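You operate a simulated robot arm through the tools that you are given. There is no shell and no other tool. Be economical: measure what you need, move in short steps, check, and stop when the job is done.

Carry out the task below with a simulated two-armed robot. There is one attempt and no reset: what you move stays moved.

## Task
Put the tub that says "paste" from the top of the steel table in the grey steel tray there. Put one of the small tubs from the wall shelf under the tags on the red tape on the top of the test bench. Put the red stick on the space behind the relay box. Put the 6 V relay from the top of the test bench on the space behind the relay box and the 24 V relay on the shelf under the grey desk. Take the clear tube labelled "B" from the top of the test bench and put it on top of the green plate. Take the tall bottle from the shelf under the sink and put it on the large disc. Do these in any order. Set down upright: relay, clear tube, tall bottle.

Only the result counts: the job must be done as asked and must still hold three seconds after the hand-in. Knocking over, shifting, dropping, spilling or breaking anything else fails it.

## Robot
Two 7-joint arms with two-finger grippers on one trunk, on a base that drives. Base frame: it is fixed to the floor where the robot stands at the start and does not move with it; the origin is under the middle of the robot, x ahead of it, y to its left, z up; the surface under the hand at the start is at about z = 880. Lengths are in mm, angles in rad, forces in N, time in s.
The left shoulder is at the start at [50, 247, 1184], the right one opposite. With the tool pointing down near the work surface each hand reaches from about 280 to 800 mm from the robot's upright axis, wherever it stands, measured 20 degrees to its own side. Places, roughly: clear tube [-2750, 7750, 1000]; green plate [-5000, 6750, 1000]; large disc (10x10x1 cm) [600, 6200, 900]; paste tub, tub, white tub [500, 0, 1000]; red stick (3x2x11 cm) [-3000, 7800, 1000]; red tape (6x6x2 cm) [-2500, 7800, 900]; relay [-2750, 7750, 1000]; shelf under the grey desk [-5200, 6500, 400]; small tub [-4250, 8000, 1000]; space behind the relay box (15x29 cm) [-5320, 6460, 920]; steel tray (20x16x4 cm) [600, -300, 900]; tall bottle [-1750, 8000, 500]. Payload 3.18 kg a hand.
Tool frame (each hand has its own): the origin (TCP) lies between the finger pads and is the grasp point; the fingertips stand 30 mm ahead of it; z points along the fingers, y is the line along which they close. Largest opening 144 mm; the body of the gripper starts 103 mm behind the TCP.
Orientation is told as [roll, pitch, yaw] about the base's x, y, z axes, in that order, counted from this pose: with the fingers straight down and closing along the base's y, the tool's x points along the base's -x, its y along +y and its z along -z.

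## Interface
- The arms move only by the tool send_rows. It takes "left_motion", "right_motion" or both (then of equal length, played together; a hand with none holds still); each is a list that holds one entry, the list of rows, each a list of 7 numbers: the shift along the tool's x, y, z in units of 300 mm (1.0 is 300 mm), then the turn, a rotation vector about the tool's x, y, z in units of 45 degrees (1.0 is 45 degrees), then the finger opening in mm, from 0 to 144. In form: [[[dx, dy, dz, rx, ry, rz, fingers], ...]]. A call has 1 to 8 rows; each row is the pose to reach, as a shift and turn from the pose commanded when the call began, along the tool's axes at that moment. A call with a number of a shift or a turn outside -1 to 1 is refused whole. A row lasts 0.2 s, in which the tool goes at most 50 mm and 0.15 rad; a call with a longer step from one row to the next is refused whole, and so is a gripper value outside its range. A pose out of reach is approached as far as the arm can. The call stops where the force on the tool passes 40 N (or 10 N more than at its start, if that is more) or the arm is blocked; 0.2 s more then pass. Each finger halts on what it meets, pressing with about 31 N; the grip force reading is that of the motor and also rises with nothing between the fingers. The clock runs only during rows and for 0.2 s after the last one: add rows that repeat a pose to give the fingers time. The reply holds the time, the measured pose of the TCP, the force on the tool along the base axes, the opening and the grip force, in the units named above and with some noise, with the torque about the TCP (base axes, N m) and any sound that the robot's microphone picked up.
- Cameras (640 x 400 px; columns grow to the right, rows downward): "scene" is now at [120.1, 2.7, 1373.4]; the picture's right is [-0.42, -0.91, 0.02], its down [-0.57, 0.24, -0.78] and it looks along [0.71, -0.34, -0.62] (base axes); focal length 254 px, centre (320, 200). "left" rides on the left gripper at [76, -16, -143] in its tool frame; the picture's right is [0.21, 0.98, 0.00], its down [-0.84, 0.18, -0.51] and it looks along [-0.50, 0.11, 0.86] (tool axes); focal length 218 px, centre (320, 200). "right" rides on the right gripper at [76, 16, -143] in its tool frame; the picture's right is [-0.21, 0.98, 0.00], its down [-0.84, -0.18, -0.51] and it looks along [-0.50, -0.11, 0.86] (tool axes); focal length 218 px, centre (320, 200). There is no depth. A picture from a camera that has moved, and an enlarged one, comes with that camera's place and axes in the base frame and with its lens.
- snapshot(camera): a new picture of that camera. The clock stands still meanwhile.
- raise_lower(by): slides the trunk up (or, below 0, down) by that many mm; the arms and the scene camera ride with it, the base frame stays. It gives what a move gives, with no picture.
- steer(legs): drives the robot by 1 to 6 legs, each [ahead, left, turn to the left] in mm, mm and rad, along the robot's own axes; the way and the turn of a leg run together, so that a leg with both is an arc; at most 1500 mm and 3.142 rad a leg. The arms and the cameras ride along, it lands a little off, and it stops where it bumps. It gives what a move gives.
- aim_head(pan, tilt): turns the head with the scene camera to pan (to the left, within 1.396 rad either way) and tilt (down, from -0.506 to 1.204), counted from straight ahead of the robot. It gives what a move gives.
- inspect(camera, box): a new picture of the part [left, top, right, bottom] of that camera's present view, enlarged. The clock stands still meanwhile.
- hand_in(): hands the job in; it is judged then, once.

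Go step by step. Nothing tells you exact positions but the pictures and the camera data: compare them with the known pose of the tool, close in by small moves and look again before you grip or let go. The budget is 207 turns and 194 pictures, counting those below and the enlarged ones. Unless the task says otherwise, let go and move clear before handing in, and close with one line.

The tools are called after "Request:" as name(argument=value, ...) on one line, values as JSON. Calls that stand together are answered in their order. send_rows: Moves the arms, as the interface text tells. Its arguments: {"type":"object","properties":{"left_motion":{"type":"array","items":{"type":"array","items":{"type":"array","items":{"type":"number"}}}},"right_motion":{"type":"array","items":{"type":"array","items":{"type":"array","items":{"type":"number"}}}}},"required":[]} The other tools are called the same way: raise_lower (by) slides the trunk up or down; steer (legs) drives the base; aim_head (pan, tilt) turns the head that bears the scene camera; snapshot (camera) takes a picture; inspect (camera, box) takes an enlarged picture of a part of a camera's view; hand_in () hands the job in.

At the start:

```text
clock: 0.0
left_position: [409.4, 72.8, 1158.6]
left_orientation: [-0.029, -0.007, 0.005]
left_contact_force: [0.8, 0.6, -0.1]
left_torque: [0.01, -0.02, -0.01]
left_opening: 144.2
left_finger_force: 0.2
right_position: [434.4, -331.1, 1172.0]
right_orientation: [-0.046, -0.011, 0.002]
right_contact_force: [0.3, -0.5, -0.6]
right_torque: [-0.03, 0.06, 0.02]
right_opening: 143.9
right_finger_force: 0.0
trunk travel left (down, up): [-271.0, 98.0]
robot x, y, heading: [-0.0, 1.6, -0.002]
head pan, tilt: [-0.429, 0.688]
```

scene: 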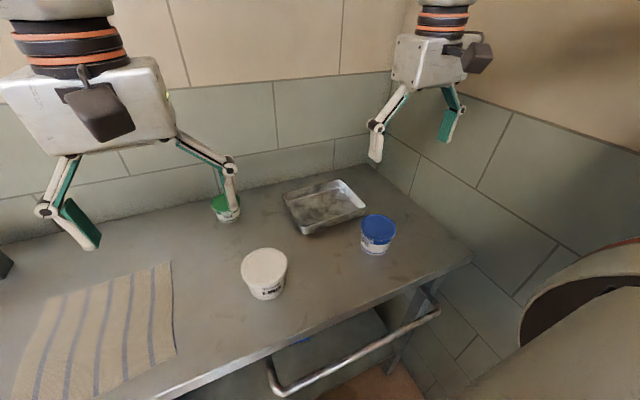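
right: 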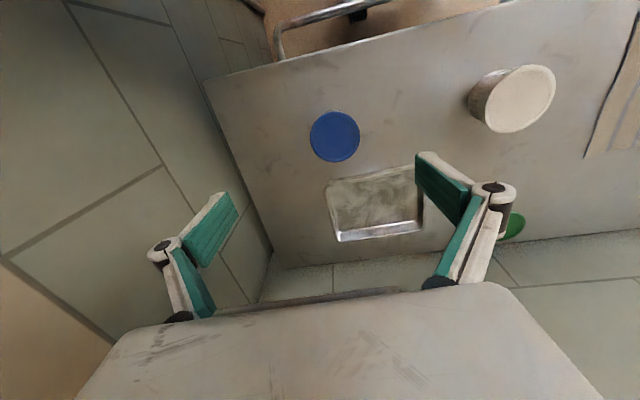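
left: 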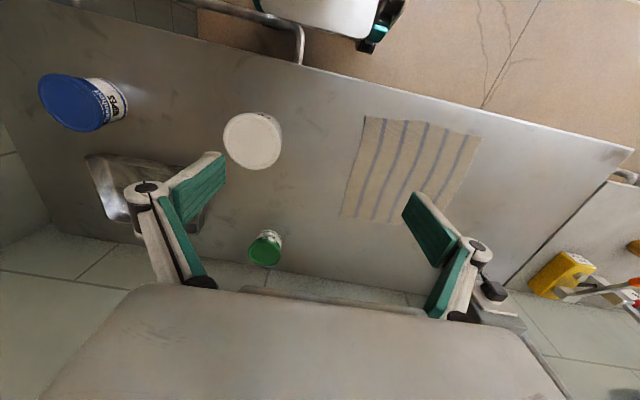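

I see three tubs (green, white, blue) and the steel tray on the steel table. I'll enlarge the tubs to read their labels.

Request:
inspect(camera="scene", box=[190, 170, 410, 310])

Request:
inspect(camera="left", box=[20, 60, 300, 280])

```text
2.86 times, centred on (300, 240) of scene
camera zoom: at [120.1, 2.7, 1373.4], right [-0.42, -0.91, 0.02], down [-0.57, 0.24, -0.78], along [0.71, -0.34, -0.62], focal length 727 px, centre (377, 86)
```

zoom: 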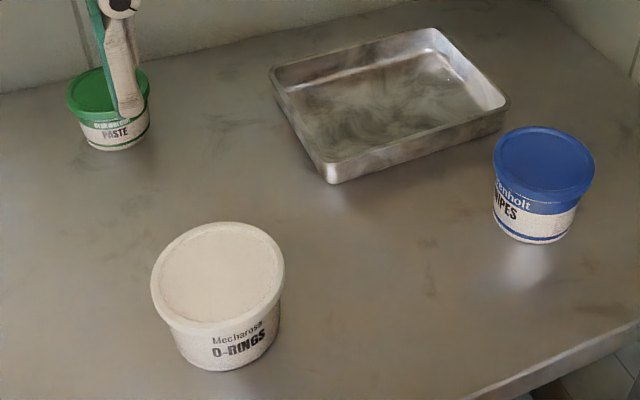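

```text
1.82 times, centred on (160, 170) of left
camera zoom: at [331.5, 59.2, 1301.8], right [-0.21, 0.98, -0.03], down [0.84, 0.2, 0.51], along [0.5, 0.08, -0.86], focal length 397 px, centre (611, 254)
```

zoom: 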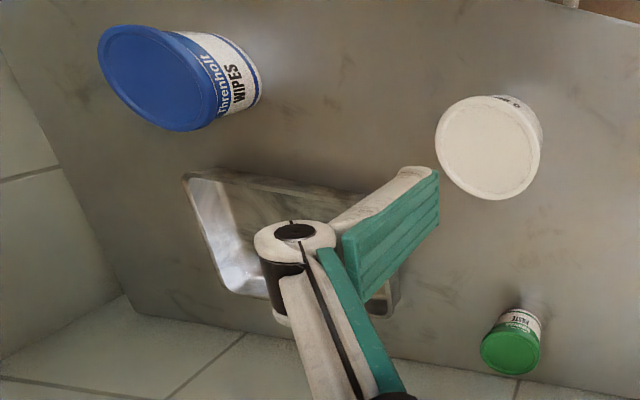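

The green tub is PASTE, with its lid at about (714, 0, 936). The tray's centre is about (652, -268). I'll move 150 mm left so the right hand can do both comfortably, then look at the room as well.

Request:
steer(legs=[[0, 150, 0]])

```text
clock: 1.9
left_position: [416.9, 189.6, 1158.4]
left_orientation: [-0.002, 0.0, 0.007]
left_contact_force: [-1.0, 0.4, 0.4]
left_torque: [0.03, -0.03, 0.01]
left_opening: 143.9
left_finger_force: 0.1
right_position: [443.4, -212.8, 1159.1]
right_orientation: [-0.018, -0.004, 0.005]
right_contact_force: [-0.1, 0.1, -0.5]
right_torque: [0.0, 0.01, 0.02]
right_opening: 144.1
right_finger_force: 0.0
trunk travel left (down, up): [-271.0, 98.0]
robot x, y, heading: [-3.9, 145.2, 0.0]
head pan, tilt: [-0.429, 0.688]
```

Base is at y=145. Now moving the right hand over the paste tub.

Request:
send_rows(right_motion=[[[-0.113, 0.089, 0.033, 0, 0, 0, 120], [-0.226, 0.178, 0.066, 0, 0, 0, 120], [-0.339, 0.267, 0.1, 0, 0, 0, 120], [-0.451, 0.355, 0.133, 0, 0, 0, 120], [-0.564, 0.444, 0.166, 0, 0, 0, 120], [-0.677, 0.533, 0.2, 0, 0, 0, 120], [-0.79, 0.621, 0.233, 0, 0, 0, 120], [-0.903, 0.71, 0.267, 0, 0, 0, 120]]])

Request:
snapshot(camera="right")

Request:
snapshot(camera="scene")

```text
clock: 3.7
left_position: [416.2, 189.7, 1157.4]
left_orientation: [-0.003, 0.003, 0.006]
left_contact_force: [-0.3, 0.2, -0.5]
left_torque: [-0.01, -0.03, 0.0]
left_opening: 144.0
left_finger_force: 0.0
right_position: [622.0, -103.8, 1075.5]
right_orientation: [-0.012, -0.013, 0.003]
right_contact_force: [0.8, -0.3, 0.1]
right_torque: [0.04, 0.01, -0.01]
right_opening: 119.8
right_finger_force: 0.0
right hand out of reach, approached as far as the arm can: row 5, 6, 7, 8
trunk travel left (down, up): [-271.0, 98.0]
robot x, y, heading: [-1.1, 146.2, 0.001]
head pan, tilt: [-0.429, 0.688]
```

```text
188 pictures are left
camera right: at [544.6, -85.5, 1217.7], right [0.21, 0.98, -0.01], down [0.84, -0.17, 0.52], along [0.51, -0.12, -0.85], focal length 218 px, centre (320, 200)
```

right: 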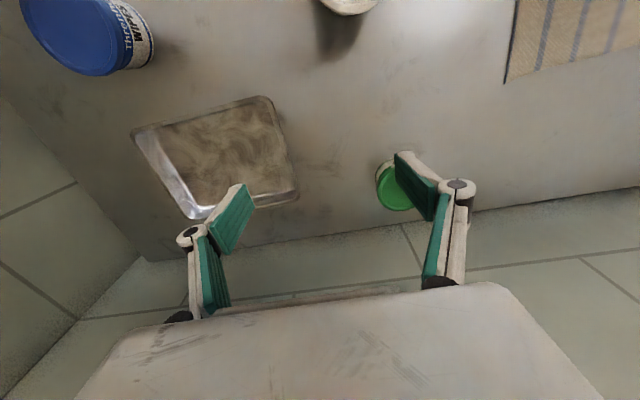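

```text
187 pictures are left
camera scene: at [129.3, 112.6, 1371.8], right [-0.41, -0.91, 0.0], down [-0.58, 0.26, -0.77], along [0.7, -0.32, -0.64], focal length 254 px, centre (320, 200)
```

scene: 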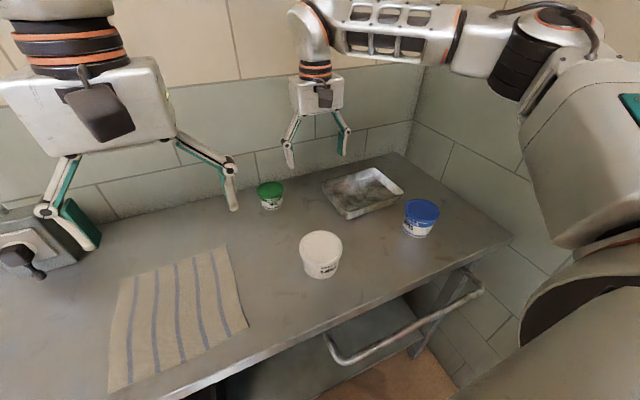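

The far reach is limited at this height. I'll raise the trunk so the arm works lower relative to the shoulder.

Request:
raise_lower(by=90)

```text
clock: 5.0
left_position: [416.3, 189.1, 1247.7]
left_orientation: [-0.002, 0.0, 0.007]
left_contact_force: [-0.4, -0.2, 0.4]
left_torque: [0.02, 0.0, 0.0]
left_opening: 144.1
left_finger_force: 0.2
right_position: [618.0, -102.9, 1186.2]
right_orientation: [-0.011, -0.047, 0.001]
right_contact_force: [-0.5, -0.1, -0.2]
right_torque: [0.01, 0.01, 0.01]
right_opening: 119.8
right_finger_force: 0.1
trunk travel left (down, up): [-361.0, 8.0]
robot x, y, heading: [-1.4, 145.9, 0.007]
head pan, tilt: [-0.429, 0.688]
```

Request:
send_rows(right_motion=[[[0, 0.05, 0.13, 0, 0, 0, 120], [-0.05, 0.1, 0.26, 0, 0, 0, 120], [-0.1, 0.17, 0.38, 0, 0, 0, 120], [-0.15, 0.24, 0.48, 0, 0, 0, 120], [-0.23, 0.3, 0.55, 0, 0, 0, 120], [-0.3, 0.34, 0.56, 0, 0, 0, 120]]])

Request:
snapshot(camera="right")

```text
clock: 6.4
left_position: [416.4, 190.6, 1247.3]
left_orientation: [-0.001, 0.0, 0.007]
left_contact_force: [0.7, 0.4, -0.6]
left_torque: [-0.02, -0.01, -0.02]
left_opening: 143.9
left_finger_force: 0.1
right_position: [602.8, -96.5, 1061.5]
right_orientation: [-0.012, -0.049, 0.0]
right_contact_force: [-0.4, 0.5, 0.7]
right_torque: [-0.01, 0.02, 0.01]
right_opening: 120.0
right_finger_force: 0.0
right hand out of reach, approached as far as the arm can: row 1, 2, 3, 4, 5, 6
trunk travel left (down, up): [-361.0, 8.0]
robot x, y, heading: [-0.1, 144.4, 0.002]
head pan, tilt: [-0.429, 0.688]
```

```text
186 pictures are left
camera right: at [518.8, -78.5, 1201.1], right [0.21, 0.98, 0.0], down [0.82, -0.17, 0.55], along [0.54, -0.11, -0.84], focal length 218 px, centre (320, 200)
```

right: 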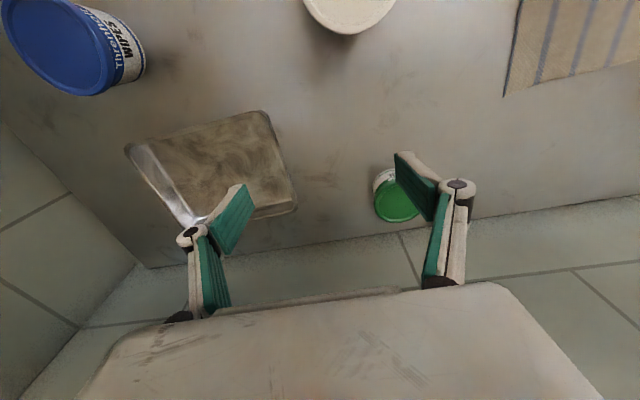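

The commanded pose is ahead of the measured one. I'll bring the command back to about (712, -2, 1001).

Request:
send_rows(right_motion=[[[0.1, -0.11, 0, 0, 0, 0, 120], [0.2, -0.22, 0, 0, 0, 0, 120], [0.307, -0.345, 0, 0, 0, 0, 120], [0.307, -0.345, 0, 0, 0, 0, 120]]])

Request:
snapshot(camera="right")

```text
clock: 7.4
left_position: [417.1, 191.8, 1248.0]
left_orientation: [-0.001, 0.002, 0.008]
left_contact_force: [0.9, -0.2, 0.2]
left_torque: [-0.03, 0.04, 0.01]
left_opening: 143.8
left_finger_force: 0.0
right_position: [513.9, -207.9, 1058.7]
right_orientation: [-0.014, -0.046, 0.004]
right_contact_force: [0.4, 0.2, -0.3]
right_torque: [-0.03, 0.02, 0.0]
right_opening: 119.9
right_finger_force: 0.1
trunk travel left (down, up): [-361.0, 8.0]
robot x, y, heading: [0.5, 149.4, 0.003]
head pan, tilt: [-0.429, 0.688]
```

```text
185 pictures are left
camera right: at [432.4, -190.6, 1198.2], right [0.21, 0.98, 0.0], down [0.82, -0.17, 0.55], along [0.54, -0.12, -0.84], focal length 218 px, centre (320, 200)
```

right: 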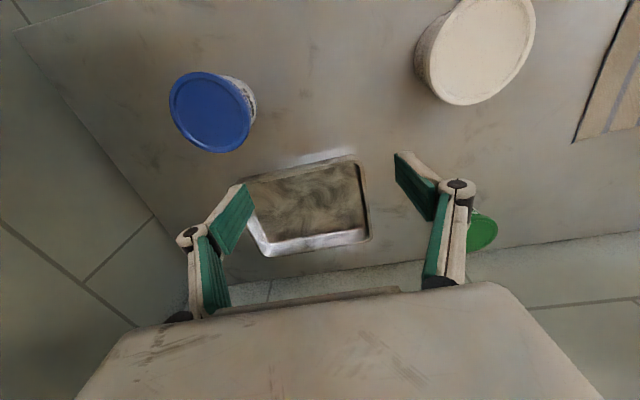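

The command follows the reached pose after all. I'll approach by moving sideways first and then outward.

Request:
send_rows(right_motion=[[[0, 0.16, 0, 0, 0, 0, 120], [0, 0.32, 0, 0, 0, 0, 120], [0, 0.48, 0, 0, 0, 0, 120], [0, 0.64, 0, 0, 0, 0, 120], [-0.15, 0.68, 0.05, 0, 0, 0, 120], [-0.3, 0.68, 0.1, 0, 0, 0, 120], [-0.45, 0.68, 0.15, 0, 0, 0, 120], [-0.6, 0.68, 0.2, 0, 0, 0, 120]]])

```text
clock: 9.2
left_position: [417.1, 189.5, 1248.0]
left_orientation: [-0.001, 0.0, 0.007]
left_contact_force: [0.4, 0.5, 0.2]
left_torque: [0.0, 0.03, -0.02]
left_opening: 143.9
left_finger_force: 0.0
right_position: [595.8, -93.6, 1051.1]
right_orientation: [-0.01, -0.049, 0.003]
right_contact_force: [1.0, -0.4, 0.4]
right_torque: [0.01, 0.01, 0.01]
right_opening: 119.9
right_finger_force: 0.0
right hand out of reach, approached as far as the arm can: row 4, 5, 6, 7, 8
trunk travel left (down, up): [-361.0, 8.0]
robot x, y, heading: [-2.1, 145.3, 0.001]
head pan, tilt: [-0.429, 0.688]
```

The right arm can't cross further inward, so I'll shift the base left to put the tub on the right arm's own side.

Request:
steer(legs=[[0, 120, 0]])

Request:
snapshot(camera="right")

```text
clock: 10.9
left_position: [414.7, 311.2, 1247.6]
left_orientation: [-0.002, 0.0, 0.008]
left_contact_force: [0.2, -0.3, -0.7]
left_torque: [-0.03, -0.02, -0.03]
left_opening: 144.0
left_finger_force: 0.0
right_position: [595.0, 27.7, 1051.4]
right_orientation: [-0.009, -0.052, 0.005]
right_contact_force: [-0.3, 0.2, 0.5]
right_torque: [-0.03, 0.05, 0.01]
right_opening: 119.7
right_finger_force: 0.0
trunk travel left (down, up): [-361.0, 8.0]
robot x, y, heading: [-2.3, 264.6, 0.01]
head pan, tilt: [-0.429, 0.688]
```

```text
184 pictures are left
camera right: at [512.3, 45.1, 1190.0], right [0.2, 0.98, 0.0], down [0.82, -0.17, 0.55], along [0.54, -0.11, -0.83], focal length 218 px, centre (320, 200)
```

right: 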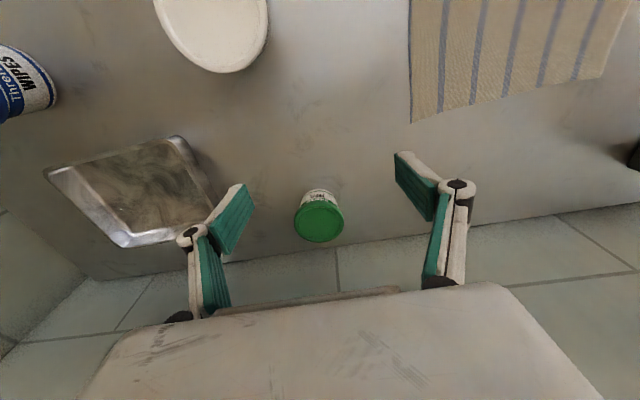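

The tub is now straight ahead at (713, 3). Moving out over it.

Request:
send_rows(right_motion=[[[-0.1, -0.02, 0.04, 0, 0, 0, 120], [-0.2, -0.04, 0.08, 0, 0.02, 0, 120], [-0.3, -0.065, 0.13, 0, 0.04, 0, 120], [-0.393, -0.085, 0.17, 0, 0.06, 0, 120]]])

Request:
snapshot(camera="right")

```text
clock: 11.9
left_position: [415.1, 309.8, 1247.5]
left_orientation: [-0.001, 0.001, 0.011]
left_contact_force: [-0.1, -1.0, 0.3]
left_torque: [0.05, 0.0, 0.01]
left_opening: 144.4
left_finger_force: 0.0
right_position: [641.6, -56.1, 1044.6]
right_orientation: [-0.01, -0.008, 0.004]
right_contact_force: [0.2, 0.6, 0.0]
right_torque: [0.03, 0.04, -0.03]
right_opening: 119.8
right_finger_force: 0.0
right hand out of reach, approached as far as the arm can: row 1, 2, 3, 4
trunk travel left (down, up): [-361.0, 8.0]
robot x, y, heading: [2.9, 262.6, 0.008]
head pan, tilt: [-0.429, 0.688]
```

```text
183 pictures are left
camera right: at [565.1, -38.3, 1186.2], right [0.2, 0.98, -0.01], down [0.84, -0.17, 0.51], along [0.5, -0.11, -0.86], focal length 218 px, centre (320, 200)
```

right: 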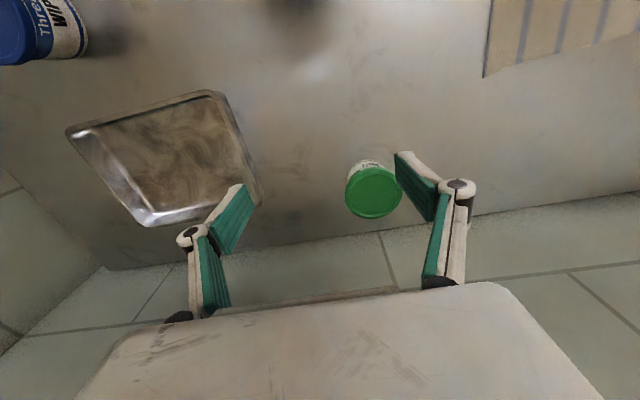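

Reach is still short, so I need to drive a little closer. First I'll check the clearance between the base and the table.

Request:
aim_head(pan=0, tilt=1.2)

Request:
snapshot(camera="scene")

```text
clock: 12.8
left_position: [416.2, 310.3, 1248.1]
left_orientation: [-0.002, 0.0, 0.012]
left_contact_force: [0.0, -0.2, -0.7]
left_torque: [0.0, 0.01, 0.02]
left_opening: 144.1
left_finger_force: 0.0
right_position: [641.8, -55.8, 1043.7]
right_orientation: [-0.008, -0.006, 0.004]
right_contact_force: [-0.3, -0.8, -0.8]
right_torque: [-0.01, -0.01, -0.01]
right_opening: 119.8
right_finger_force: 0.2
trunk travel left (down, up): [-361.0, 8.0]
robot x, y, heading: [-2.3, 264.7, 0.011]
head pan, tilt: [0.0, 1.201]
```

```text
182 pictures are left
camera scene: at [94.4, 267.7, 1425.6], right [0.01, -1.0, 0.0], down [-0.93, -0.01, -0.36], along [0.36, 0.0, -0.93], focal length 254 px, centre (320, 200)
```

scene: 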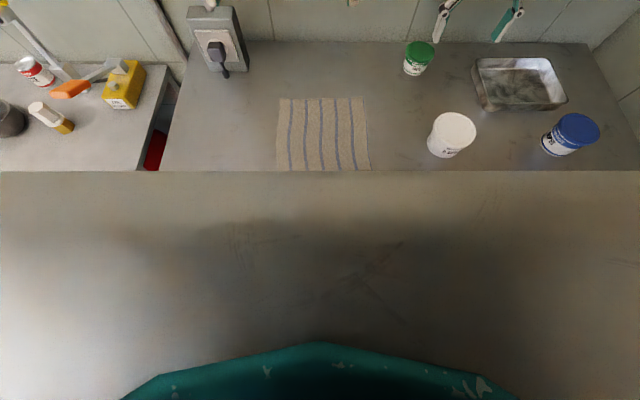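

Request:
snapshot(camera="left")

Request:
aim_head(pan=0, tilt=0.75)

Request:
snapshot(camera="scene")

```text
181 pictures are left
camera left: at [338.6, 292.5, 1390.5], right [-0.22, 0.98, 0.0], down [0.84, 0.19, 0.51], along [0.49, 0.11, -0.86], focal length 218 px, centre (320, 200)
```

left: 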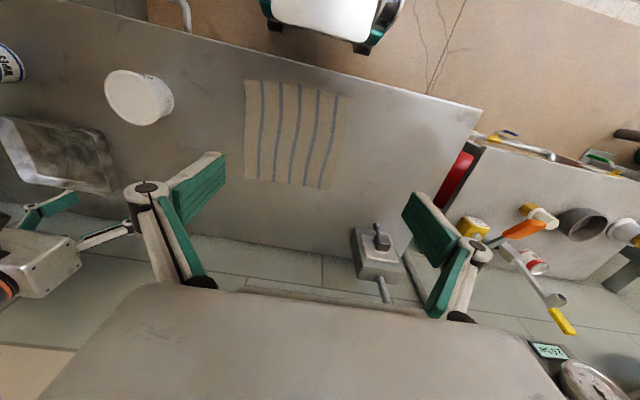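

```text
clock: 13.7
left_position: [415.5, 309.6, 1247.7]
left_orientation: [-0.001, 0.001, 0.011]
left_contact_force: [-0.2, 1.1, 0.7]
left_torque: [0.0, -0.01, -0.01]
left_opening: 143.9
left_finger_force: 0.0
right_position: [641.9, -54.4, 1044.2]
right_orientation: [-0.008, -0.007, 0.004]
right_contact_force: [-0.1, -0.5, 0.2]
right_torque: [-0.03, -0.04, 0.02]
right_opening: 120.0
right_finger_force: 0.0
trunk travel left (down, up): [-361.0, 8.0]
robot x, y, heading: [2.0, 267.7, 0.002]
head pan, tilt: [0.0, 0.75]
```

```text
180 pictures are left
camera scene: at [121.2, 268.1, 1457.2], right [0.01, -1.0, 0.0], down [-0.68, -0.01, -0.73], along [0.73, 0.01, -0.68], focal length 254 px, centre (320, 200)
```

scene: 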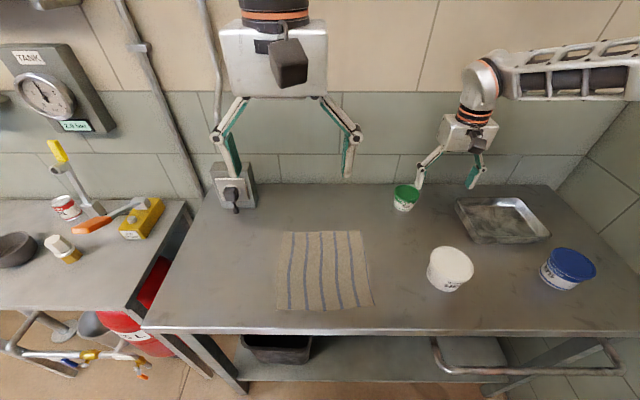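

Descending here is clear of everything, so I'll test whether reach grows lower down as stated.

Request:
send_rows(right_motion=[[[0, 0.02, 0.12, 0, 0, 0, 120], [0.03, 0.05, 0.24, 0, 0, 0, 120], [0.03, 0.1, 0.36, 0, 0, 0, 120], [0, 0.15, 0.36, 0, 0, 0, 120], [0, 0.19, 0.36, 0, 0, 0, 120]]])

```text
clock: 14.9
left_position: [415.1, 310.8, 1248.0]
left_orientation: [-0.002, -0.001, 0.01]
left_contact_force: [-0.4, -0.3, 0.0]
left_torque: [-0.01, 0.01, -0.01]
left_opening: 143.8
left_finger_force: 0.0
right_position: [591.0, -29.3, 974.1]
right_orientation: [-0.012, -0.002, 0.005]
right_contact_force: [0.3, 0.2, -0.3]
right_torque: [-0.01, 0.03, 0.0]
right_opening: 120.0
right_finger_force: 0.1
right hand out of reach, approached as far as the arm can: row 1, 2, 3, 4, 5
trunk travel left (down, up): [-361.0, 8.0]
robot x, y, heading: [-2.2, 265.9, 0.007]
head pan, tilt: [0.0, 0.75]
```

Reach shrinks lower with the trunk up. I'll lift the hand, return the trunk to its original height, and drive slightly forward.

Request:
send_rows(right_motion=[[[0, 0.1, -0.15, 0, 0, 0, 120], [0, 0.15, -0.3, 0, 0, 0, 120], [0, 0.15, -0.45, 0, 0, 0, 120]]])

Request:
raise_lower(by=-90)

Request:
steer(legs=[[70, 0, 0]])

```text
refused: row 1 steps farther than a row can; nothing moved
```

```text
clock: 15.9
left_position: [409.4, 310.1, 1172.6]
left_orientation: [-0.003, -0.001, 0.009]
left_contact_force: [-0.4, -0.6, -0.1]
left_torque: [0.07, 0.0, 0.0]
left_opening: 143.8
left_finger_force: 0.0
right_position: [593.6, -25.5, 909.4]
right_orientation: [0.002, -0.024, 0.001]
right_contact_force: [-9.6, -7.8, 75.1]
right_torque: [-7.33, 0.65, -0.03]
right_opening: 61.1
right_finger_force: 30.4
trunk travel left (down, up): [-284.0, 85.0]
robot x, y, heading: [-5.1, 269.2, 0.004]
head pan, tilt: [0.0, 0.75]
stopped: the force on the tool passed its limit at 52 N (the readings are from after the stop); the commanded pose is now the measured one
```

```text
clock: 16.9
left_position: [485.7, 310.8, 1169.2]
left_orientation: [-0.002, 0.006, 0.009]
left_contact_force: [-0.9, 0.3, 0.9]
left_torque: [-0.01, -0.01, 0.05]
left_opening: 143.9
left_finger_force: 0.1
right_position: [663.6, -29.9, 896.1]
right_orientation: [-0.008, -0.006, 0.001]
right_contact_force: [-2.6, -2.1, 21.1]
right_torque: [-0.31, 0.13, 0.07]
right_opening: 123.8
right_finger_force: 11.5
trunk travel left (down, up): [-284.0, 85.0]
robot x, y, heading: [66.3, 267.7, 0.004]
head pan, tilt: [0.0, 0.75]
```

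That was my mistake: the lift was refused and the fingertips pressed on the table. I'll look before moving anything.

Request:
snapshot(camera="right")

Request:
snapshot(camera="scene")

```text
179 pictures are left
camera right: at [586.1, -12.3, 1038.6], right [0.21, 0.98, -0.01], down [0.84, -0.17, 0.51], along [0.5, -0.11, -0.86], focal length 218 px, centre (320, 200)
```

right: 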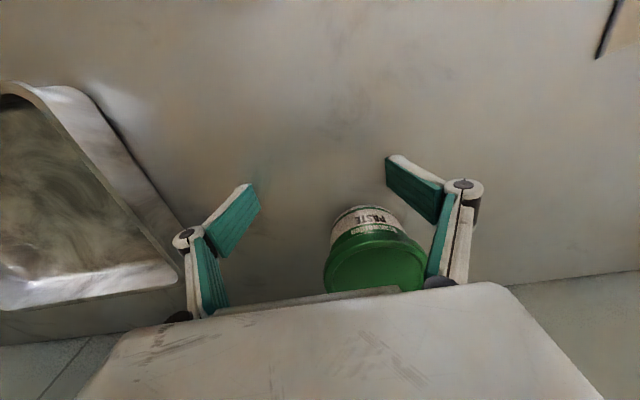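

```text
178 pictures are left
camera scene: at [197.2, 269.2, 1380.3], right [0.01, -1.0, 0.0], down [-0.68, -0.01, -0.73], along [0.73, 0.0, -0.68], focal length 254 px, centre (320, 200)
```

scene: 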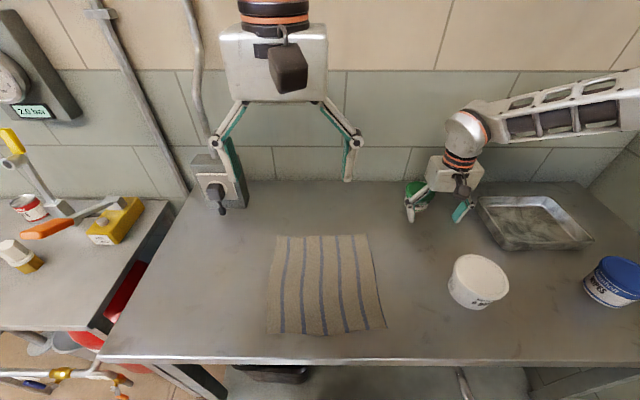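

Nothing was disturbed. I'll lift 22 mm and centre on the tub in y, then advance around it.

Request:
send_rows(right_motion=[[[0, 0, -0.075, 0, 0, 0, 125], [0, 0.1, -0.075, 0, 0, 0, 125], [-0.07, 0.1, -0.075, 0, 0, 0, 125], [-0.145, 0.1, -0.075, 0, 0, 0, 125], [-0.145, 0.1, -0.075, 0, 0, 0, 125]]])

Request:
snapshot(camera="right")

```text
clock: 18.1
left_position: [487.0, 310.1, 1167.8]
left_orientation: [-0.001, 0.006, 0.009]
left_contact_force: [0.2, -0.3, -0.5]
left_torque: [0.03, -0.03, 0.01]
left_opening: 143.7
left_finger_force: 0.0
right_position: [682.3, -16.5, 928.2]
right_orientation: [-0.007, -0.002, 0.001]
right_contact_force: [-0.5, 0.1, -0.2]
right_torque: [0.01, -0.02, 0.03]
right_opening: 125.0
right_finger_force: 0.1
right hand out of reach, approached as far as the arm can: row 3, 4, 5
trunk travel left (down, up): [-284.0, 85.0]
robot x, y, heading: [69.4, 264.2, 0.007]
head pan, tilt: [0.0, 0.75]
```

```text
177 pictures are left
camera right: at [605.8, 0.7, 1071.2], right [0.21, 0.98, -0.01], down [0.84, -0.17, 0.51], along [0.5, -0.11, -0.86], focal length 218 px, centre (320, 200)
```

right: 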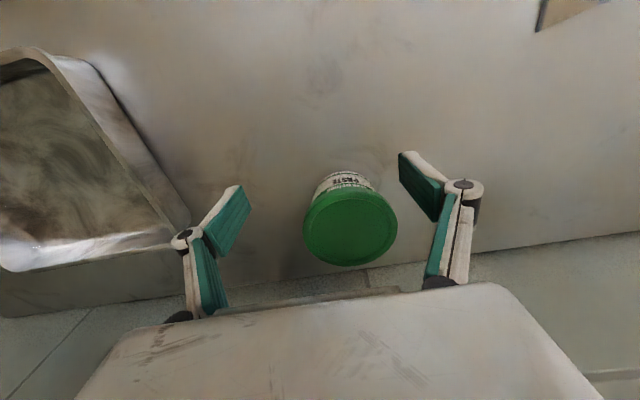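

The tub sits between the fingers but is still about 30 mm ahead, at the edge of the arm's reach. I'll close that gap with the base.

Request:
steer(legs=[[32, 16, 0]])

Request:
snapshot(camera="right")

```text
clock: 19.0
left_position: [499.7, 322.7, 1166.9]
left_orientation: [-0.001, 0.008, 0.002]
left_contact_force: [-0.5, 0.9, -0.3]
left_torque: [-0.08, -0.05, 0.03]
left_opening: 143.7
left_finger_force: 0.0
right_position: [694.0, -4.7, 927.0]
right_orientation: [-0.008, -0.004, -0.005]
right_contact_force: [0.8, 0.3, 0.2]
right_torque: [-0.07, 0.12, -0.01]
right_opening: 124.8
right_finger_force: 0.0
trunk travel left (down, up): [-284.0, 85.0]
robot x, y, heading: [83.4, 280.7, 0.001]
head pan, tilt: [0.0, 0.75]
```

```text
176 pictures are left
camera right: at [617.5, 12.7, 1070.6], right [0.21, 0.98, -0.01], down [0.84, -0.18, 0.51], along [0.5, -0.11, -0.86], focal length 218 px, centre (320, 200)
```

right: 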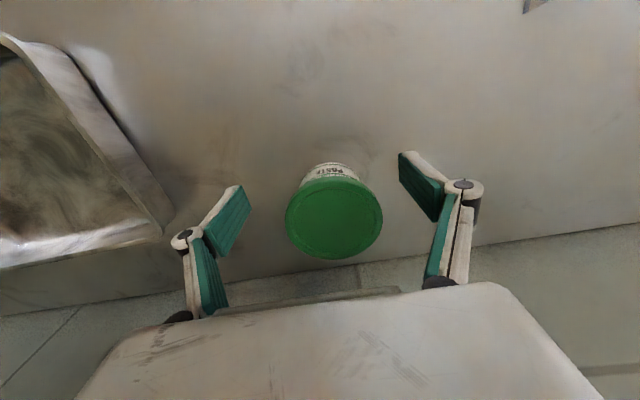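

Request:
send_rows(right_motion=[[[-0.03, 0.025, 0, 0, 0, 0, 125], [-0.06, 0.025, 0, 0, 0, 0, 125], [-0.06, 0.025, 0, 0, 0, 0, 125]]])

```text
clock: 19.8
left_position: [500.1, 323.1, 1167.4]
left_orientation: [0.0, 0.007, 0.003]
left_contact_force: [-0.2, -0.2, -0.6]
left_torque: [-0.01, -0.01, -0.01]
left_opening: 143.7
left_finger_force: 0.1
right_position: [699.2, -7.0, 934.4]
right_orientation: [-0.006, -0.006, -0.005]
right_contact_force: [1.6, 0.4, -0.3]
right_torque: [-0.02, -0.03, 0.0]
right_opening: 125.1
right_finger_force: 0.1
right hand out of reach, approached as far as the arm can: row 1, 2, 3
trunk travel left (down, up): [-284.0, 85.0]
robot x, y, heading: [82.6, 280.5, -0.001]
head pan, tilt: [0.0, 0.75]
```

Request:
steer(legs=[[22, 10, 0]])

Request:
snapshot(camera="right")

```text
clock: 20.6
left_position: [498.6, 333.2, 1167.2]
left_orientation: [-0.002, 0.008, 0.002]
left_contact_force: [-0.4, -0.2, -0.5]
left_torque: [-0.01, 0.0, 0.0]
left_opening: 144.0
left_finger_force: 0.1
right_position: [697.8, 1.1, 936.8]
right_orientation: [-0.007, -0.006, -0.006]
right_contact_force: [0.8, 0.9, -0.5]
right_torque: [-0.02, 0.01, -0.01]
right_opening: 125.2
right_finger_force: 0.0
trunk travel left (down, up): [-284.0, 85.0]
robot x, y, heading: [81.9, 293.8, 0.0]
head pan, tilt: [0.0, 0.75]
```

```text
175 pictures are left
camera right: at [621.9, 19.6, 1077.2], right [0.21, 0.98, -0.01], down [0.84, -0.18, 0.51], along [0.5, -0.11, -0.86], focal length 218 px, centre (320, 200)
```

right: 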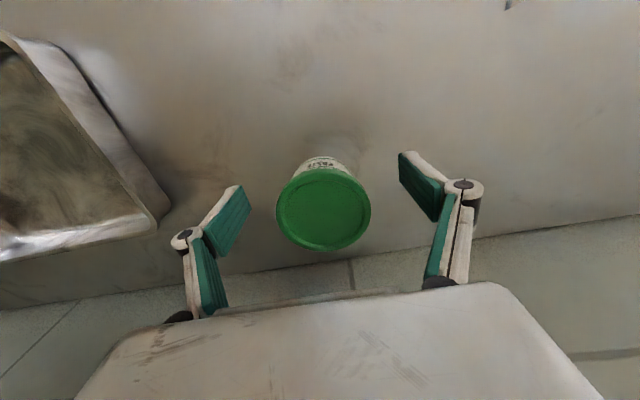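

The base is at its forward limit. Tipping the tool slightly so the fingertips point outward should give the missing 15 mm.

Request:
send_rows(right_motion=[[[0, 0.005, 0, 0, -0.1, 0, 125], [0, 0.005, 0, 0, -0.19, 0, 125], [-0.03, 0.005, 0.02, 0, -0.24, 0, 125], [-0.05, 0.005, 0.04, 0, -0.24, 0, 125], [-0.05, 0.005, 0.04, 0, -0.24, 0, 125]]])

Request:
snapshot(camera="right")

```text
clock: 21.8
left_position: [499.7, 332.4, 1168.0]
left_orientation: [-0.004, 0.008, 0.004]
left_contact_force: [0.7, -0.3, 0.6]
left_torque: [0.01, -0.03, -0.03]
left_opening: 144.1
left_finger_force: 0.2
right_position: [713.0, 1.5, 922.6]
right_orientation: [-0.007, -0.192, -0.005]
right_contact_force: [0.0, -0.5, -0.4]
right_torque: [0.02, -0.02, -0.04]
right_opening: 124.8
right_finger_force: 0.1
trunk travel left (down, up): [-284.0, 85.0]
robot x, y, heading: [83.3, 289.5, 0.003]
head pan, tilt: [0.0, 0.75]
```

```text
174 pictures are left
camera right: at [611.9, 21.0, 1048.6], right [0.21, 0.98, 0.03], down [0.73, -0.18, 0.66], along [0.65, -0.11, -0.75], focal length 218 px, centre (320, 200)
```

right: 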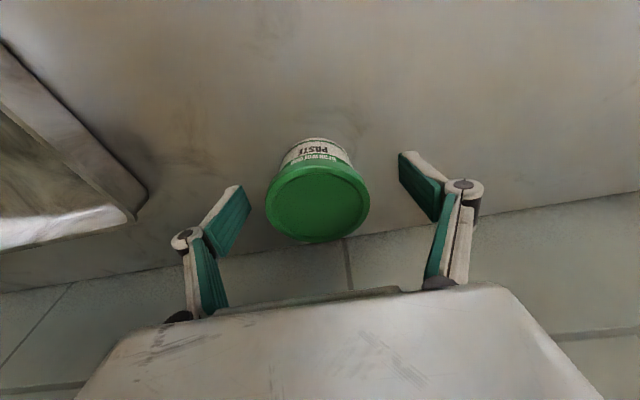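

Tub centred; closing the fingers on it.

Request:
send_rows(right_motion=[[[0, 0, 0, 0, 0, 0, 90], [0, 0, 0, 0, 0, 0, 60], [0, 0, 0, 0, 0, 0, 50], [0, 0, 0, 0, 0, 0, 50], [0, 0, 0, 0, 0, 0, 50]]])

```text
clock: 23.0
left_position: [498.1, 331.2, 1167.2]
left_orientation: [-0.002, 0.007, 0.003]
left_contact_force: [-0.3, 0.8, -0.2]
left_torque: [-0.01, 0.0, 0.03]
left_opening: 144.1
left_finger_force: 0.0
right_position: [713.9, 2.9, 923.7]
right_orientation: [-0.009, -0.195, -0.004]
right_contact_force: [1.1, -0.4, 2.5]
right_torque: [0.05, -0.03, -0.01]
right_opening: 75.1
right_finger_force: 31.1
trunk travel left (down, up): [-284.0, 85.0]
robot x, y, heading: [81.1, 287.8, 0.004]
head pan, tilt: [0.0, 0.75]
```

Grip holds at 75 mm. Lifting and retracting a little.

Request:
send_rows(right_motion=[[[-0.02, 0, -0.1, 0, 0, 0, 50], [0.0, 0, -0.2, 0, 0, 0, 50], [0.06, 0, -0.3, 0, 0, 0, 50], [0.125, 0, -0.4, 0, 0.06, 0, 50], [0.125, 0, -0.4, 0, 0.12, 0, 50]]])

Request:
snapshot(camera="scene")

```text
clock: 24.2
left_position: [500.9, 331.5, 1166.6]
left_orientation: [0.0, 0.009, 0.003]
left_contact_force: [0.3, -0.1, 0.3]
left_torque: [0.0, 0.01, 0.01]
left_opening: 144.0
left_finger_force: 0.1
right_position: [653.1, 6.0, 1033.0]
right_orientation: [-0.007, -0.098, -0.004]
right_contact_force: [-0.2, -0.8, -2.8]
right_torque: [0.03, 0.03, 0.01]
right_opening: 75.1
right_finger_force: 31.3
trunk travel left (down, up): [-284.0, 85.0]
robot x, y, heading: [80.9, 290.9, -0.001]
head pan, tilt: [0.0, 0.75]
```

```text
173 pictures are left
camera scene: at [213.4, 291.8, 1379.5], right [0.0, -1.0, 0.0], down [-0.68, 0.0, -0.73], along [0.73, 0.0, -0.68], focal length 254 px, centre (320, 200)
```

scene: 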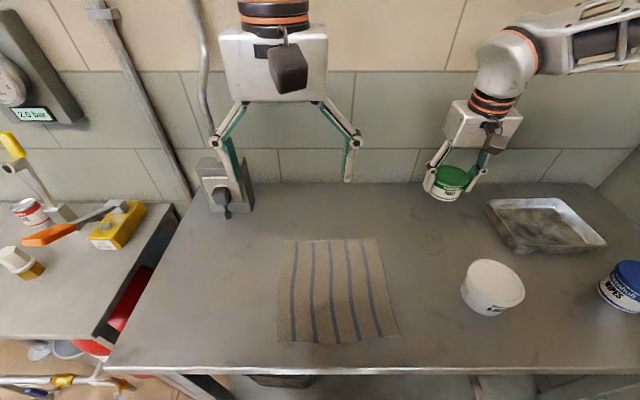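

Tray centre is about (632, -251). I'll back off, then drive right to bring the tub over it.

Request:
steer(legs=[[-60, 0, 0], [0, -257, 0]])

Request:
snapshot(camera="right")

```text
clock: 27.7
left_position: [440.2, 68.7, 1168.2]
left_orientation: [-0.001, 0.005, 0.004]
left_contact_force: [0.6, 0.8, -0.2]
left_torque: [0.03, -0.01, -0.02]
left_opening: 144.0
left_finger_force: 0.0
right_position: [592.9, -258.8, 1032.3]
right_orientation: [-0.007, -0.099, -0.003]
right_contact_force: [0.2, -1.0, -2.2]
right_torque: [0.0, 0.02, -0.02]
right_opening: 75.1
right_finger_force: 30.8
trunk travel left (down, up): [-284.0, 85.0]
robot x, y, heading: [23.2, 27.8, -0.0]
head pan, tilt: [0.0, 0.75]
```

```text
172 pictures are left
camera right: at [503.4, -240.9, 1167.9], right [0.21, 0.98, 0.01], down [0.79, -0.18, 0.59], along [0.58, -0.11, -0.81], focal length 218 px, centre (320, 200)
```

right: 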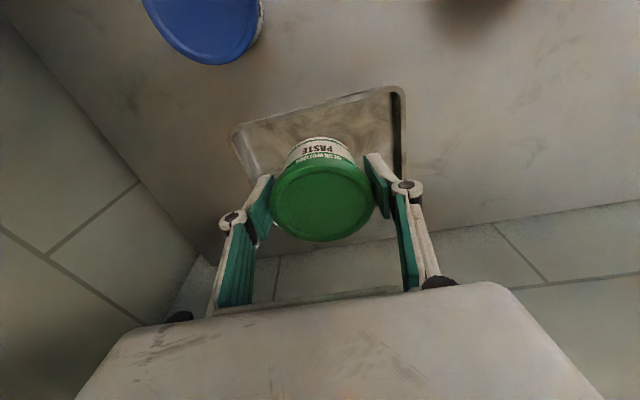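

Request:
send_rows(right_motion=[[[-0.126, 0.027, 0.012, 0, -0.06, 0, 50], [-0.12, 0.027, 0.11, 0, -0.123, 0, 50], [-0.105, 0.027, 0.22, 0, -0.123, 0, 50], [-0.097, 0.027, 0.305, 0, -0.123, 0, 50], [-0.097, 0.027, 0.305, 0, -0.123, 0, 50]]])

Request:
snapshot(camera="right")

Request:
snapshot(camera="scene")

```text
clock: 28.9
left_position: [440.2, 69.4, 1168.0]
left_orientation: [-0.001, 0.009, 0.003]
left_contact_force: [0.2, -0.2, 0.3]
left_torque: [-0.02, -0.02, -0.05]
left_opening: 143.8
left_finger_force: 0.0
right_position: [632.4, -251.0, 943.7]
right_orientation: [-0.007, -0.197, -0.002]
right_contact_force: [0.4, 0.8, -2.5]
right_torque: [0.02, 0.03, -0.01]
right_opening: 75.1
right_finger_force: 30.8
trunk travel left (down, up): [-284.0, 85.0]
robot x, y, heading: [20.2, 26.9, -0.0]
head pan, tilt: [0.0, 0.75]
```

```text
171 pictures are left
camera right: at [529.2, -232.1, 1068.8], right [0.21, 0.98, 0.03], down [0.73, -0.18, 0.66], along [0.65, -0.11, -0.75], focal length 218 px, centre (320, 200)
```

right: 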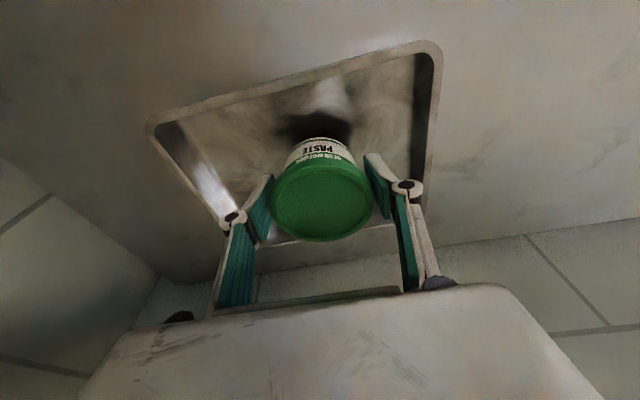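

```text
170 pictures are left
camera scene: at [152.6, 28.5, 1379.9], right [0.0, -1.0, 0.0], down [-0.68, 0.0, -0.73], along [0.73, 0.0, -0.68], focal length 254 px, centre (320, 200)
```

scene: 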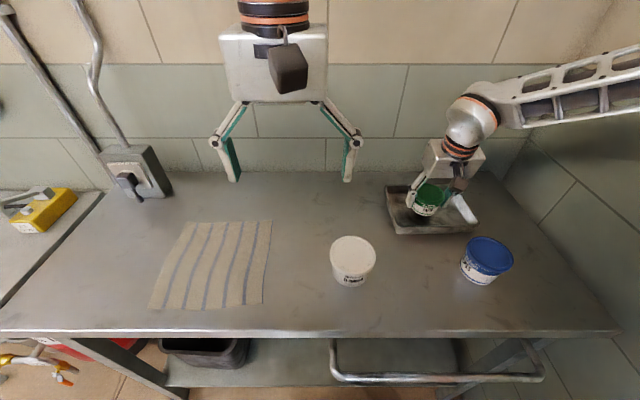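

Tub is over the middle of the tray; lowering until it touches.

Request:
send_rows(right_motion=[[[0.005, 0, 0.02, 0, 0, 0, 50], [0.008, 0, 0.036, 0, 0, 0, 50], [0.01, 0, 0.046, 0, 0, 0, 50], [0.011, 0, 0.052, 0, 0, 0, 50], [0.011, 0, 0.052, 0, 0, 0, 50]]])

```text
clock: 30.1
left_position: [440.2, 67.6, 1167.8]
left_orientation: [-0.002, 0.006, 0.004]
left_contact_force: [-0.4, 0.0, 0.6]
left_torque: [0.0, 0.01, -0.02]
left_opening: 143.8
left_finger_force: 0.1
right_position: [631.7, -250.1, 930.5]
right_orientation: [-0.007, -0.197, -0.004]
right_contact_force: [0.6, 0.8, -3.0]
right_torque: [-0.02, 0.0, 0.03]
right_opening: 75.1
right_finger_force: 30.6
trunk travel left (down, up): [-284.0, 85.0]
robot x, y, heading: [21.9, 25.0, -0.004]
head pan, tilt: [0.0, 0.75]
```

Not touching yet; continuing in 2 mm steps.

Request:
send_rows(right_motion=[[[0.001, 0, 0.007, 0, 0, 0, 50], [0.003, 0, 0.014, 0, 0, 0, 50], [0.004, 0, 0.02, 0, 0, 0, 50], [0.004, 0, 0.02, 0, 0, 0, 50]]])

```text
clock: 31.1
left_position: [439.6, 69.5, 1169.1]
left_orientation: [-0.001, 0.007, 0.002]
left_contact_force: [-0.4, -1.3, 0.6]
left_torque: [0.0, 0.01, -0.02]
left_opening: 143.8
left_finger_force: 0.0
right_position: [630.7, -250.9, 927.2]
right_orientation: [-0.006, -0.203, -0.005]
right_contact_force: [0.1, -4.1, 20.3]
right_torque: [-0.03, 0.42, 0.06]
right_opening: 75.0
right_finger_force: 30.6
trunk travel left (down, up): [-284.0, 85.0]
robot x, y, heading: [25.3, 27.2, 0.001]
head pan, tilt: [0.0, 0.75]
```

Contact. Opening and withdrawing upward.

Request:
send_rows(right_motion=[[[0, 0, -0.005, 0, 0, 0, 85], [0, 0, -0.005, 0, 0, 0, 105], [0, 0, -0.005, 0, 0, 0, 105], [0, 0, -0.1, 0, 0, 0, 105], [0, 0, -0.25, 0, 0, 0, 105], [0, 0, -0.4, 0, 0, 0, 105], [0, 0, -0.55, 0, 0.1, 0, 105], [0, 0, -0.7, 0, 0.25, 0, 105]]])

Request:
snapshot(camera="right")

```text
clock: 32.9
left_position: [441.2, 67.8, 1168.1]
left_orientation: [-0.003, 0.008, 0.003]
left_contact_force: [-0.8, -0.4, -0.9]
left_torque: [-0.01, 0.02, -0.03]
left_opening: 143.9
left_finger_force: 0.0
right_position: [590.2, -245.6, 1129.9]
right_orientation: [-0.006, 0.001, -0.004]
right_contact_force: [-0.6, 0.8, -0.5]
right_torque: [0.01, 0.03, 0.0]
right_opening: 105.0
right_finger_force: 0.0
trunk travel left (down, up): [-284.0, 85.0]
robot x, y, heading: [24.0, 27.5, -0.004]
head pan, tilt: [0.0, 0.75]
```

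```text
169 pictures are left
camera right: at [515.0, -227.7, 1272.2], right [0.21, 0.98, -0.01], down [0.84, -0.18, 0.51], along [0.49, -0.11, -0.86], focal length 218 px, centre (320, 200)
```

right: 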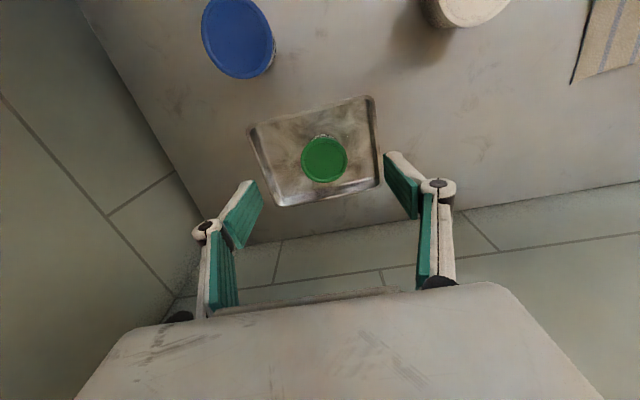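

The paste tub stands in the tray. Now I'll retract the right hand, back away from the table, and look around the room.

Request:
send_rows(right_motion=[[[0.15, 0, 0, 0, 0, 0, 60], [0.3, 0, -0.03, 0, 0, 0, 60], [0.45, 0, -0.06, 0, 0, 0, 60], [0.6, 0, -0.1, 0, 0, 0, 60], [0.7, 0, -0.13, 0, 0, 0, 60]]])

Request:
steer(legs=[[-400, 0, 0], [0, 0, 1.57]])

Request:
aim_head(pan=0, tilt=0.2)

Request:
snapshot(camera="scene")

```text
clock: 34.1
left_position: [439.9, 68.2, 1168.0]
left_orientation: [-0.003, 0.006, 0.001]
left_contact_force: [-0.8, 0.4, 0.8]
left_torque: [-0.01, -0.03, 0.0]
left_opening: 144.1
left_finger_force: 0.1
right_position: [379.1, -244.6, 1170.2]
right_orientation: [-0.007, 0.0, -0.006]
right_contact_force: [-0.4, -0.3, 0.2]
right_torque: [0.01, -0.01, 0.0]
right_opening: 60.1
right_finger_force: 0.1
trunk travel left (down, up): [-284.0, 85.0]
robot x, y, heading: [21.7, 28.5, -0.003]
head pan, tilt: [0.0, 0.75]
```

```text
clock: 36.0
left_position: [173.4, 86.8, 1160.2]
left_orientation: [-0.003, 0.026, 0.041]
left_contact_force: [-0.6, 1.0, 0.3]
left_torque: [-0.01, -0.03, 0.03]
left_opening: 144.2
left_finger_force: 0.0
right_position: [123.2, -226.8, 1159.0]
right_orientation: [-0.017, 0.037, 0.041]
right_contact_force: [0.2, 1.0, -0.4]
right_torque: [0.02, -0.03, 0.0]
right_opening: 59.9
right_finger_force: 0.0
trunk travel left (down, up): [-284.0, 85.0]
robot x, y, heading: [-261.6, 28.7, 0.034]
head pan, tilt: [0.0, 0.75]
stopped in leg 1: the robot was blocked; the commanded pose is now the measured one
```

```text
clock: 37.0
left_position: [174.7, 87.4, 1157.8]
left_orientation: [-0.005, 0.032, 0.038]
left_contact_force: [-0.9, 0.2, -0.1]
left_torque: [0.01, 0.01, 0.0]
left_opening: 143.8
left_finger_force: 0.0
right_position: [124.1, -227.7, 1156.8]
right_orientation: [-0.018, 0.037, 0.036]
right_contact_force: [-0.1, -0.9, 0.7]
right_torque: [0.05, -0.02, -0.02]
right_opening: 59.9
right_finger_force: 0.0
trunk travel left (down, up): [-284.0, 85.0]
robot x, y, heading: [-262.5, 28.5, 0.036]
head pan, tilt: [0.0, 0.201]
```

```text
168 pictures are left
camera scene: at [-96.5, 37.2, 1426.2], right [0.03, -1.0, 0.0], down [-0.22, -0.01, -0.98], along [0.97, 0.03, -0.22], focal length 254 px, centre (320, 200)
```

scene: 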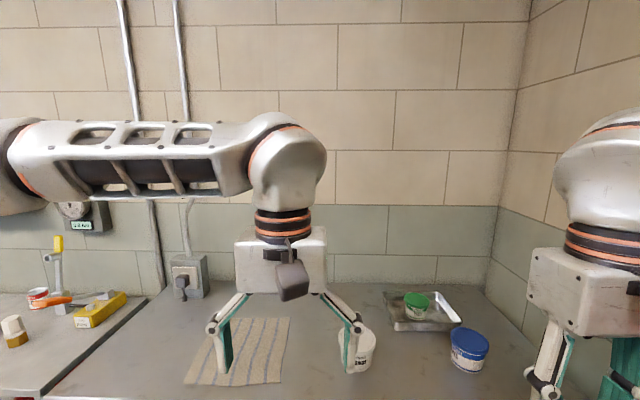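

Something blocks behind at x≈-262. I'll move forward a bit and look left and right before turning.

Request:
steer(legs=[[60, 0, 0]])

Request:
aim_head(pan=1.39, tilt=0.5)

Request:
snapshot(camera="scene")

```text
clock: 38.0
left_position: [214.2, 80.6, 1167.6]
left_orientation: [0.0, 0.01, 0.029]
left_contact_force: [0.3, -1.3, -0.7]
left_torque: [-0.01, 0.05, 0.0]
left_opening: 143.9
left_finger_force: 0.0
right_position: [159.5, -233.9, 1165.8]
right_orientation: [-0.013, 0.014, 0.027]
right_contact_force: [0.4, -1.0, -0.7]
right_torque: [0.07, 0.08, -0.02]
right_opening: 60.0
right_finger_force: 0.0
trunk travel left (down, up): [-284.0, 85.0]
robot x, y, heading: [-202.9, 26.9, 0.026]
head pan, tilt: [0.0, 0.201]
```

```text
clock: 39.5
left_position: [211.7, 80.4, 1167.0]
left_orientation: [0.001, 0.009, 0.03]
left_contact_force: [0.0, 0.0, -0.8]
left_torque: [0.03, -0.02, 0.01]
left_opening: 143.9
left_finger_force: 0.1
right_position: [159.6, -232.7, 1165.6]
right_orientation: [-0.017, 0.014, 0.027]
right_contact_force: [0.0, -0.1, 0.1]
right_torque: [-0.02, 0.03, 0.02]
right_opening: 59.8
right_finger_force: 0.0
trunk travel left (down, up): [-284.0, 85.0]
robot x, y, heading: [-206.8, 28.9, 0.029]
head pan, tilt: [1.389, 0.499]
```

```text
167 pictures are left
camera scene: at [-143.3, 121.1, 1401.8], right [0.99, -0.16, 0.0], down [-0.07, -0.47, -0.88], along [0.14, 0.87, -0.48], focal length 254 px, centre (320, 200)
```

scene: 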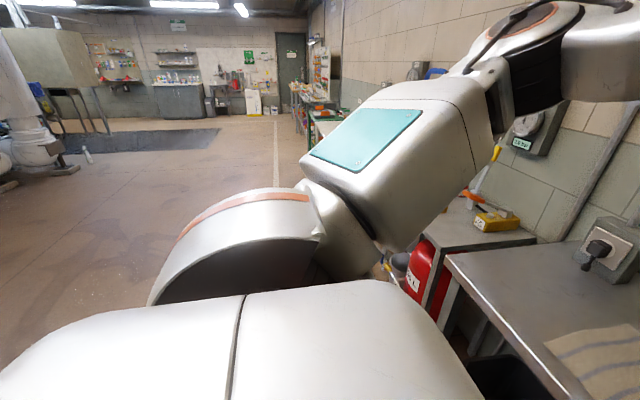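

A long room; the benches on the right are at x>400 and the aisle is clear. I'll correct heading and strafe left along the aisle in the first legs, then look again.

Request:
steer(legs=[[0, 0, -0.027], [0, 1400, 0], [-200, 600, 0]])

Request:
snapshot(camera="scene")

```text
clock: 57.8
left_position: [-1.5, 2088.3, 1167.2]
left_orientation: [0.001, 0.009, 0.009]
left_contact_force: [0.2, 0.3, -0.5]
left_torque: [-0.01, -0.01, 0.0]
left_opening: 144.1
left_finger_force: 0.1
right_position: [-60.2, 1776.2, 1165.7]
right_orientation: [-0.015, 0.013, 0.009]
right_contact_force: [-0.1, 0.0, 0.1]
right_torque: [0.01, -0.02, -0.01]
right_opening: 60.1
right_finger_force: 0.1
trunk travel left (down, up): [-284.0, 85.0]
robot x, y, heading: [-419.1, 2044.4, 0.007]
head pan, tilt: [1.389, 0.499]
```

```text
166 pictures are left
camera scene: at [-356.0, 2135.7, 1401.8], right [0.98, -0.17, 0.0], down [-0.08, -0.47, -0.88], along [0.15, 0.86, -0.48], focal length 254 px, centre (320, 200)
```

scene: 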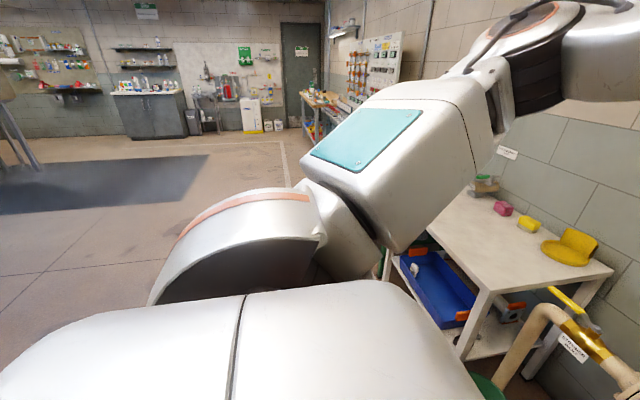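

Aisle still clear. Continuing up to y≈5900, then turning to face the far wall (+y).

Request:
steer(legs=[[-100, 1500, 0], [0, 1500, 0], [0, 800, 0], [0, 0, 1.57]])

Request:
aim_head(pan=0.5, tilt=0.25)

Request:
snapshot(camera="scene")

```text
refused: leg 1 is longer than a leg can be; nothing moved
```

```text
clock: 59.0
left_position: [-0.4, 2088.7, 1167.7]
left_orientation: [0.0, 0.009, 0.009]
left_contact_force: [-0.8, -0.4, -0.3]
left_torque: [-0.03, -0.03, -0.02]
left_opening: 143.7
left_finger_force: 0.0
right_position: [-60.0, 1775.2, 1164.9]
right_orientation: [-0.015, 0.014, 0.009]
right_contact_force: [0.4, -0.4, 0.0]
right_torque: [0.0, 0.02, 0.0]
right_opening: 60.1
right_finger_force: 0.2
trunk travel left (down, up): [-284.0, 85.0]
robot x, y, heading: [-423.0, 2043.1, 0.003]
head pan, tilt: [0.499, 0.25]
```

```text
165 pictures are left
camera scene: at [-290.2, 2091.3, 1424.9], right [0.49, -0.87, 0.0], down [-0.22, -0.12, -0.97], along [0.85, 0.47, -0.25], focal length 254 px, centre (320, 200)
```

scene: 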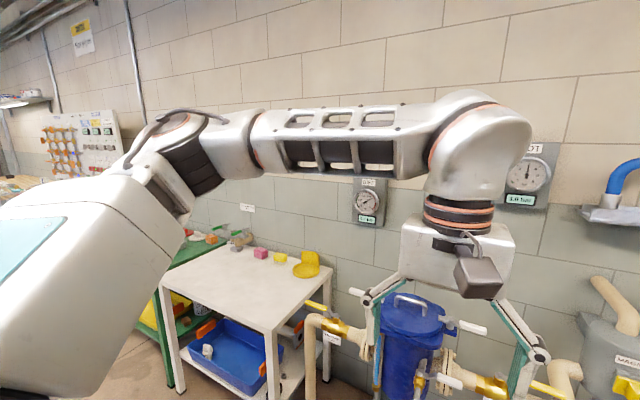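

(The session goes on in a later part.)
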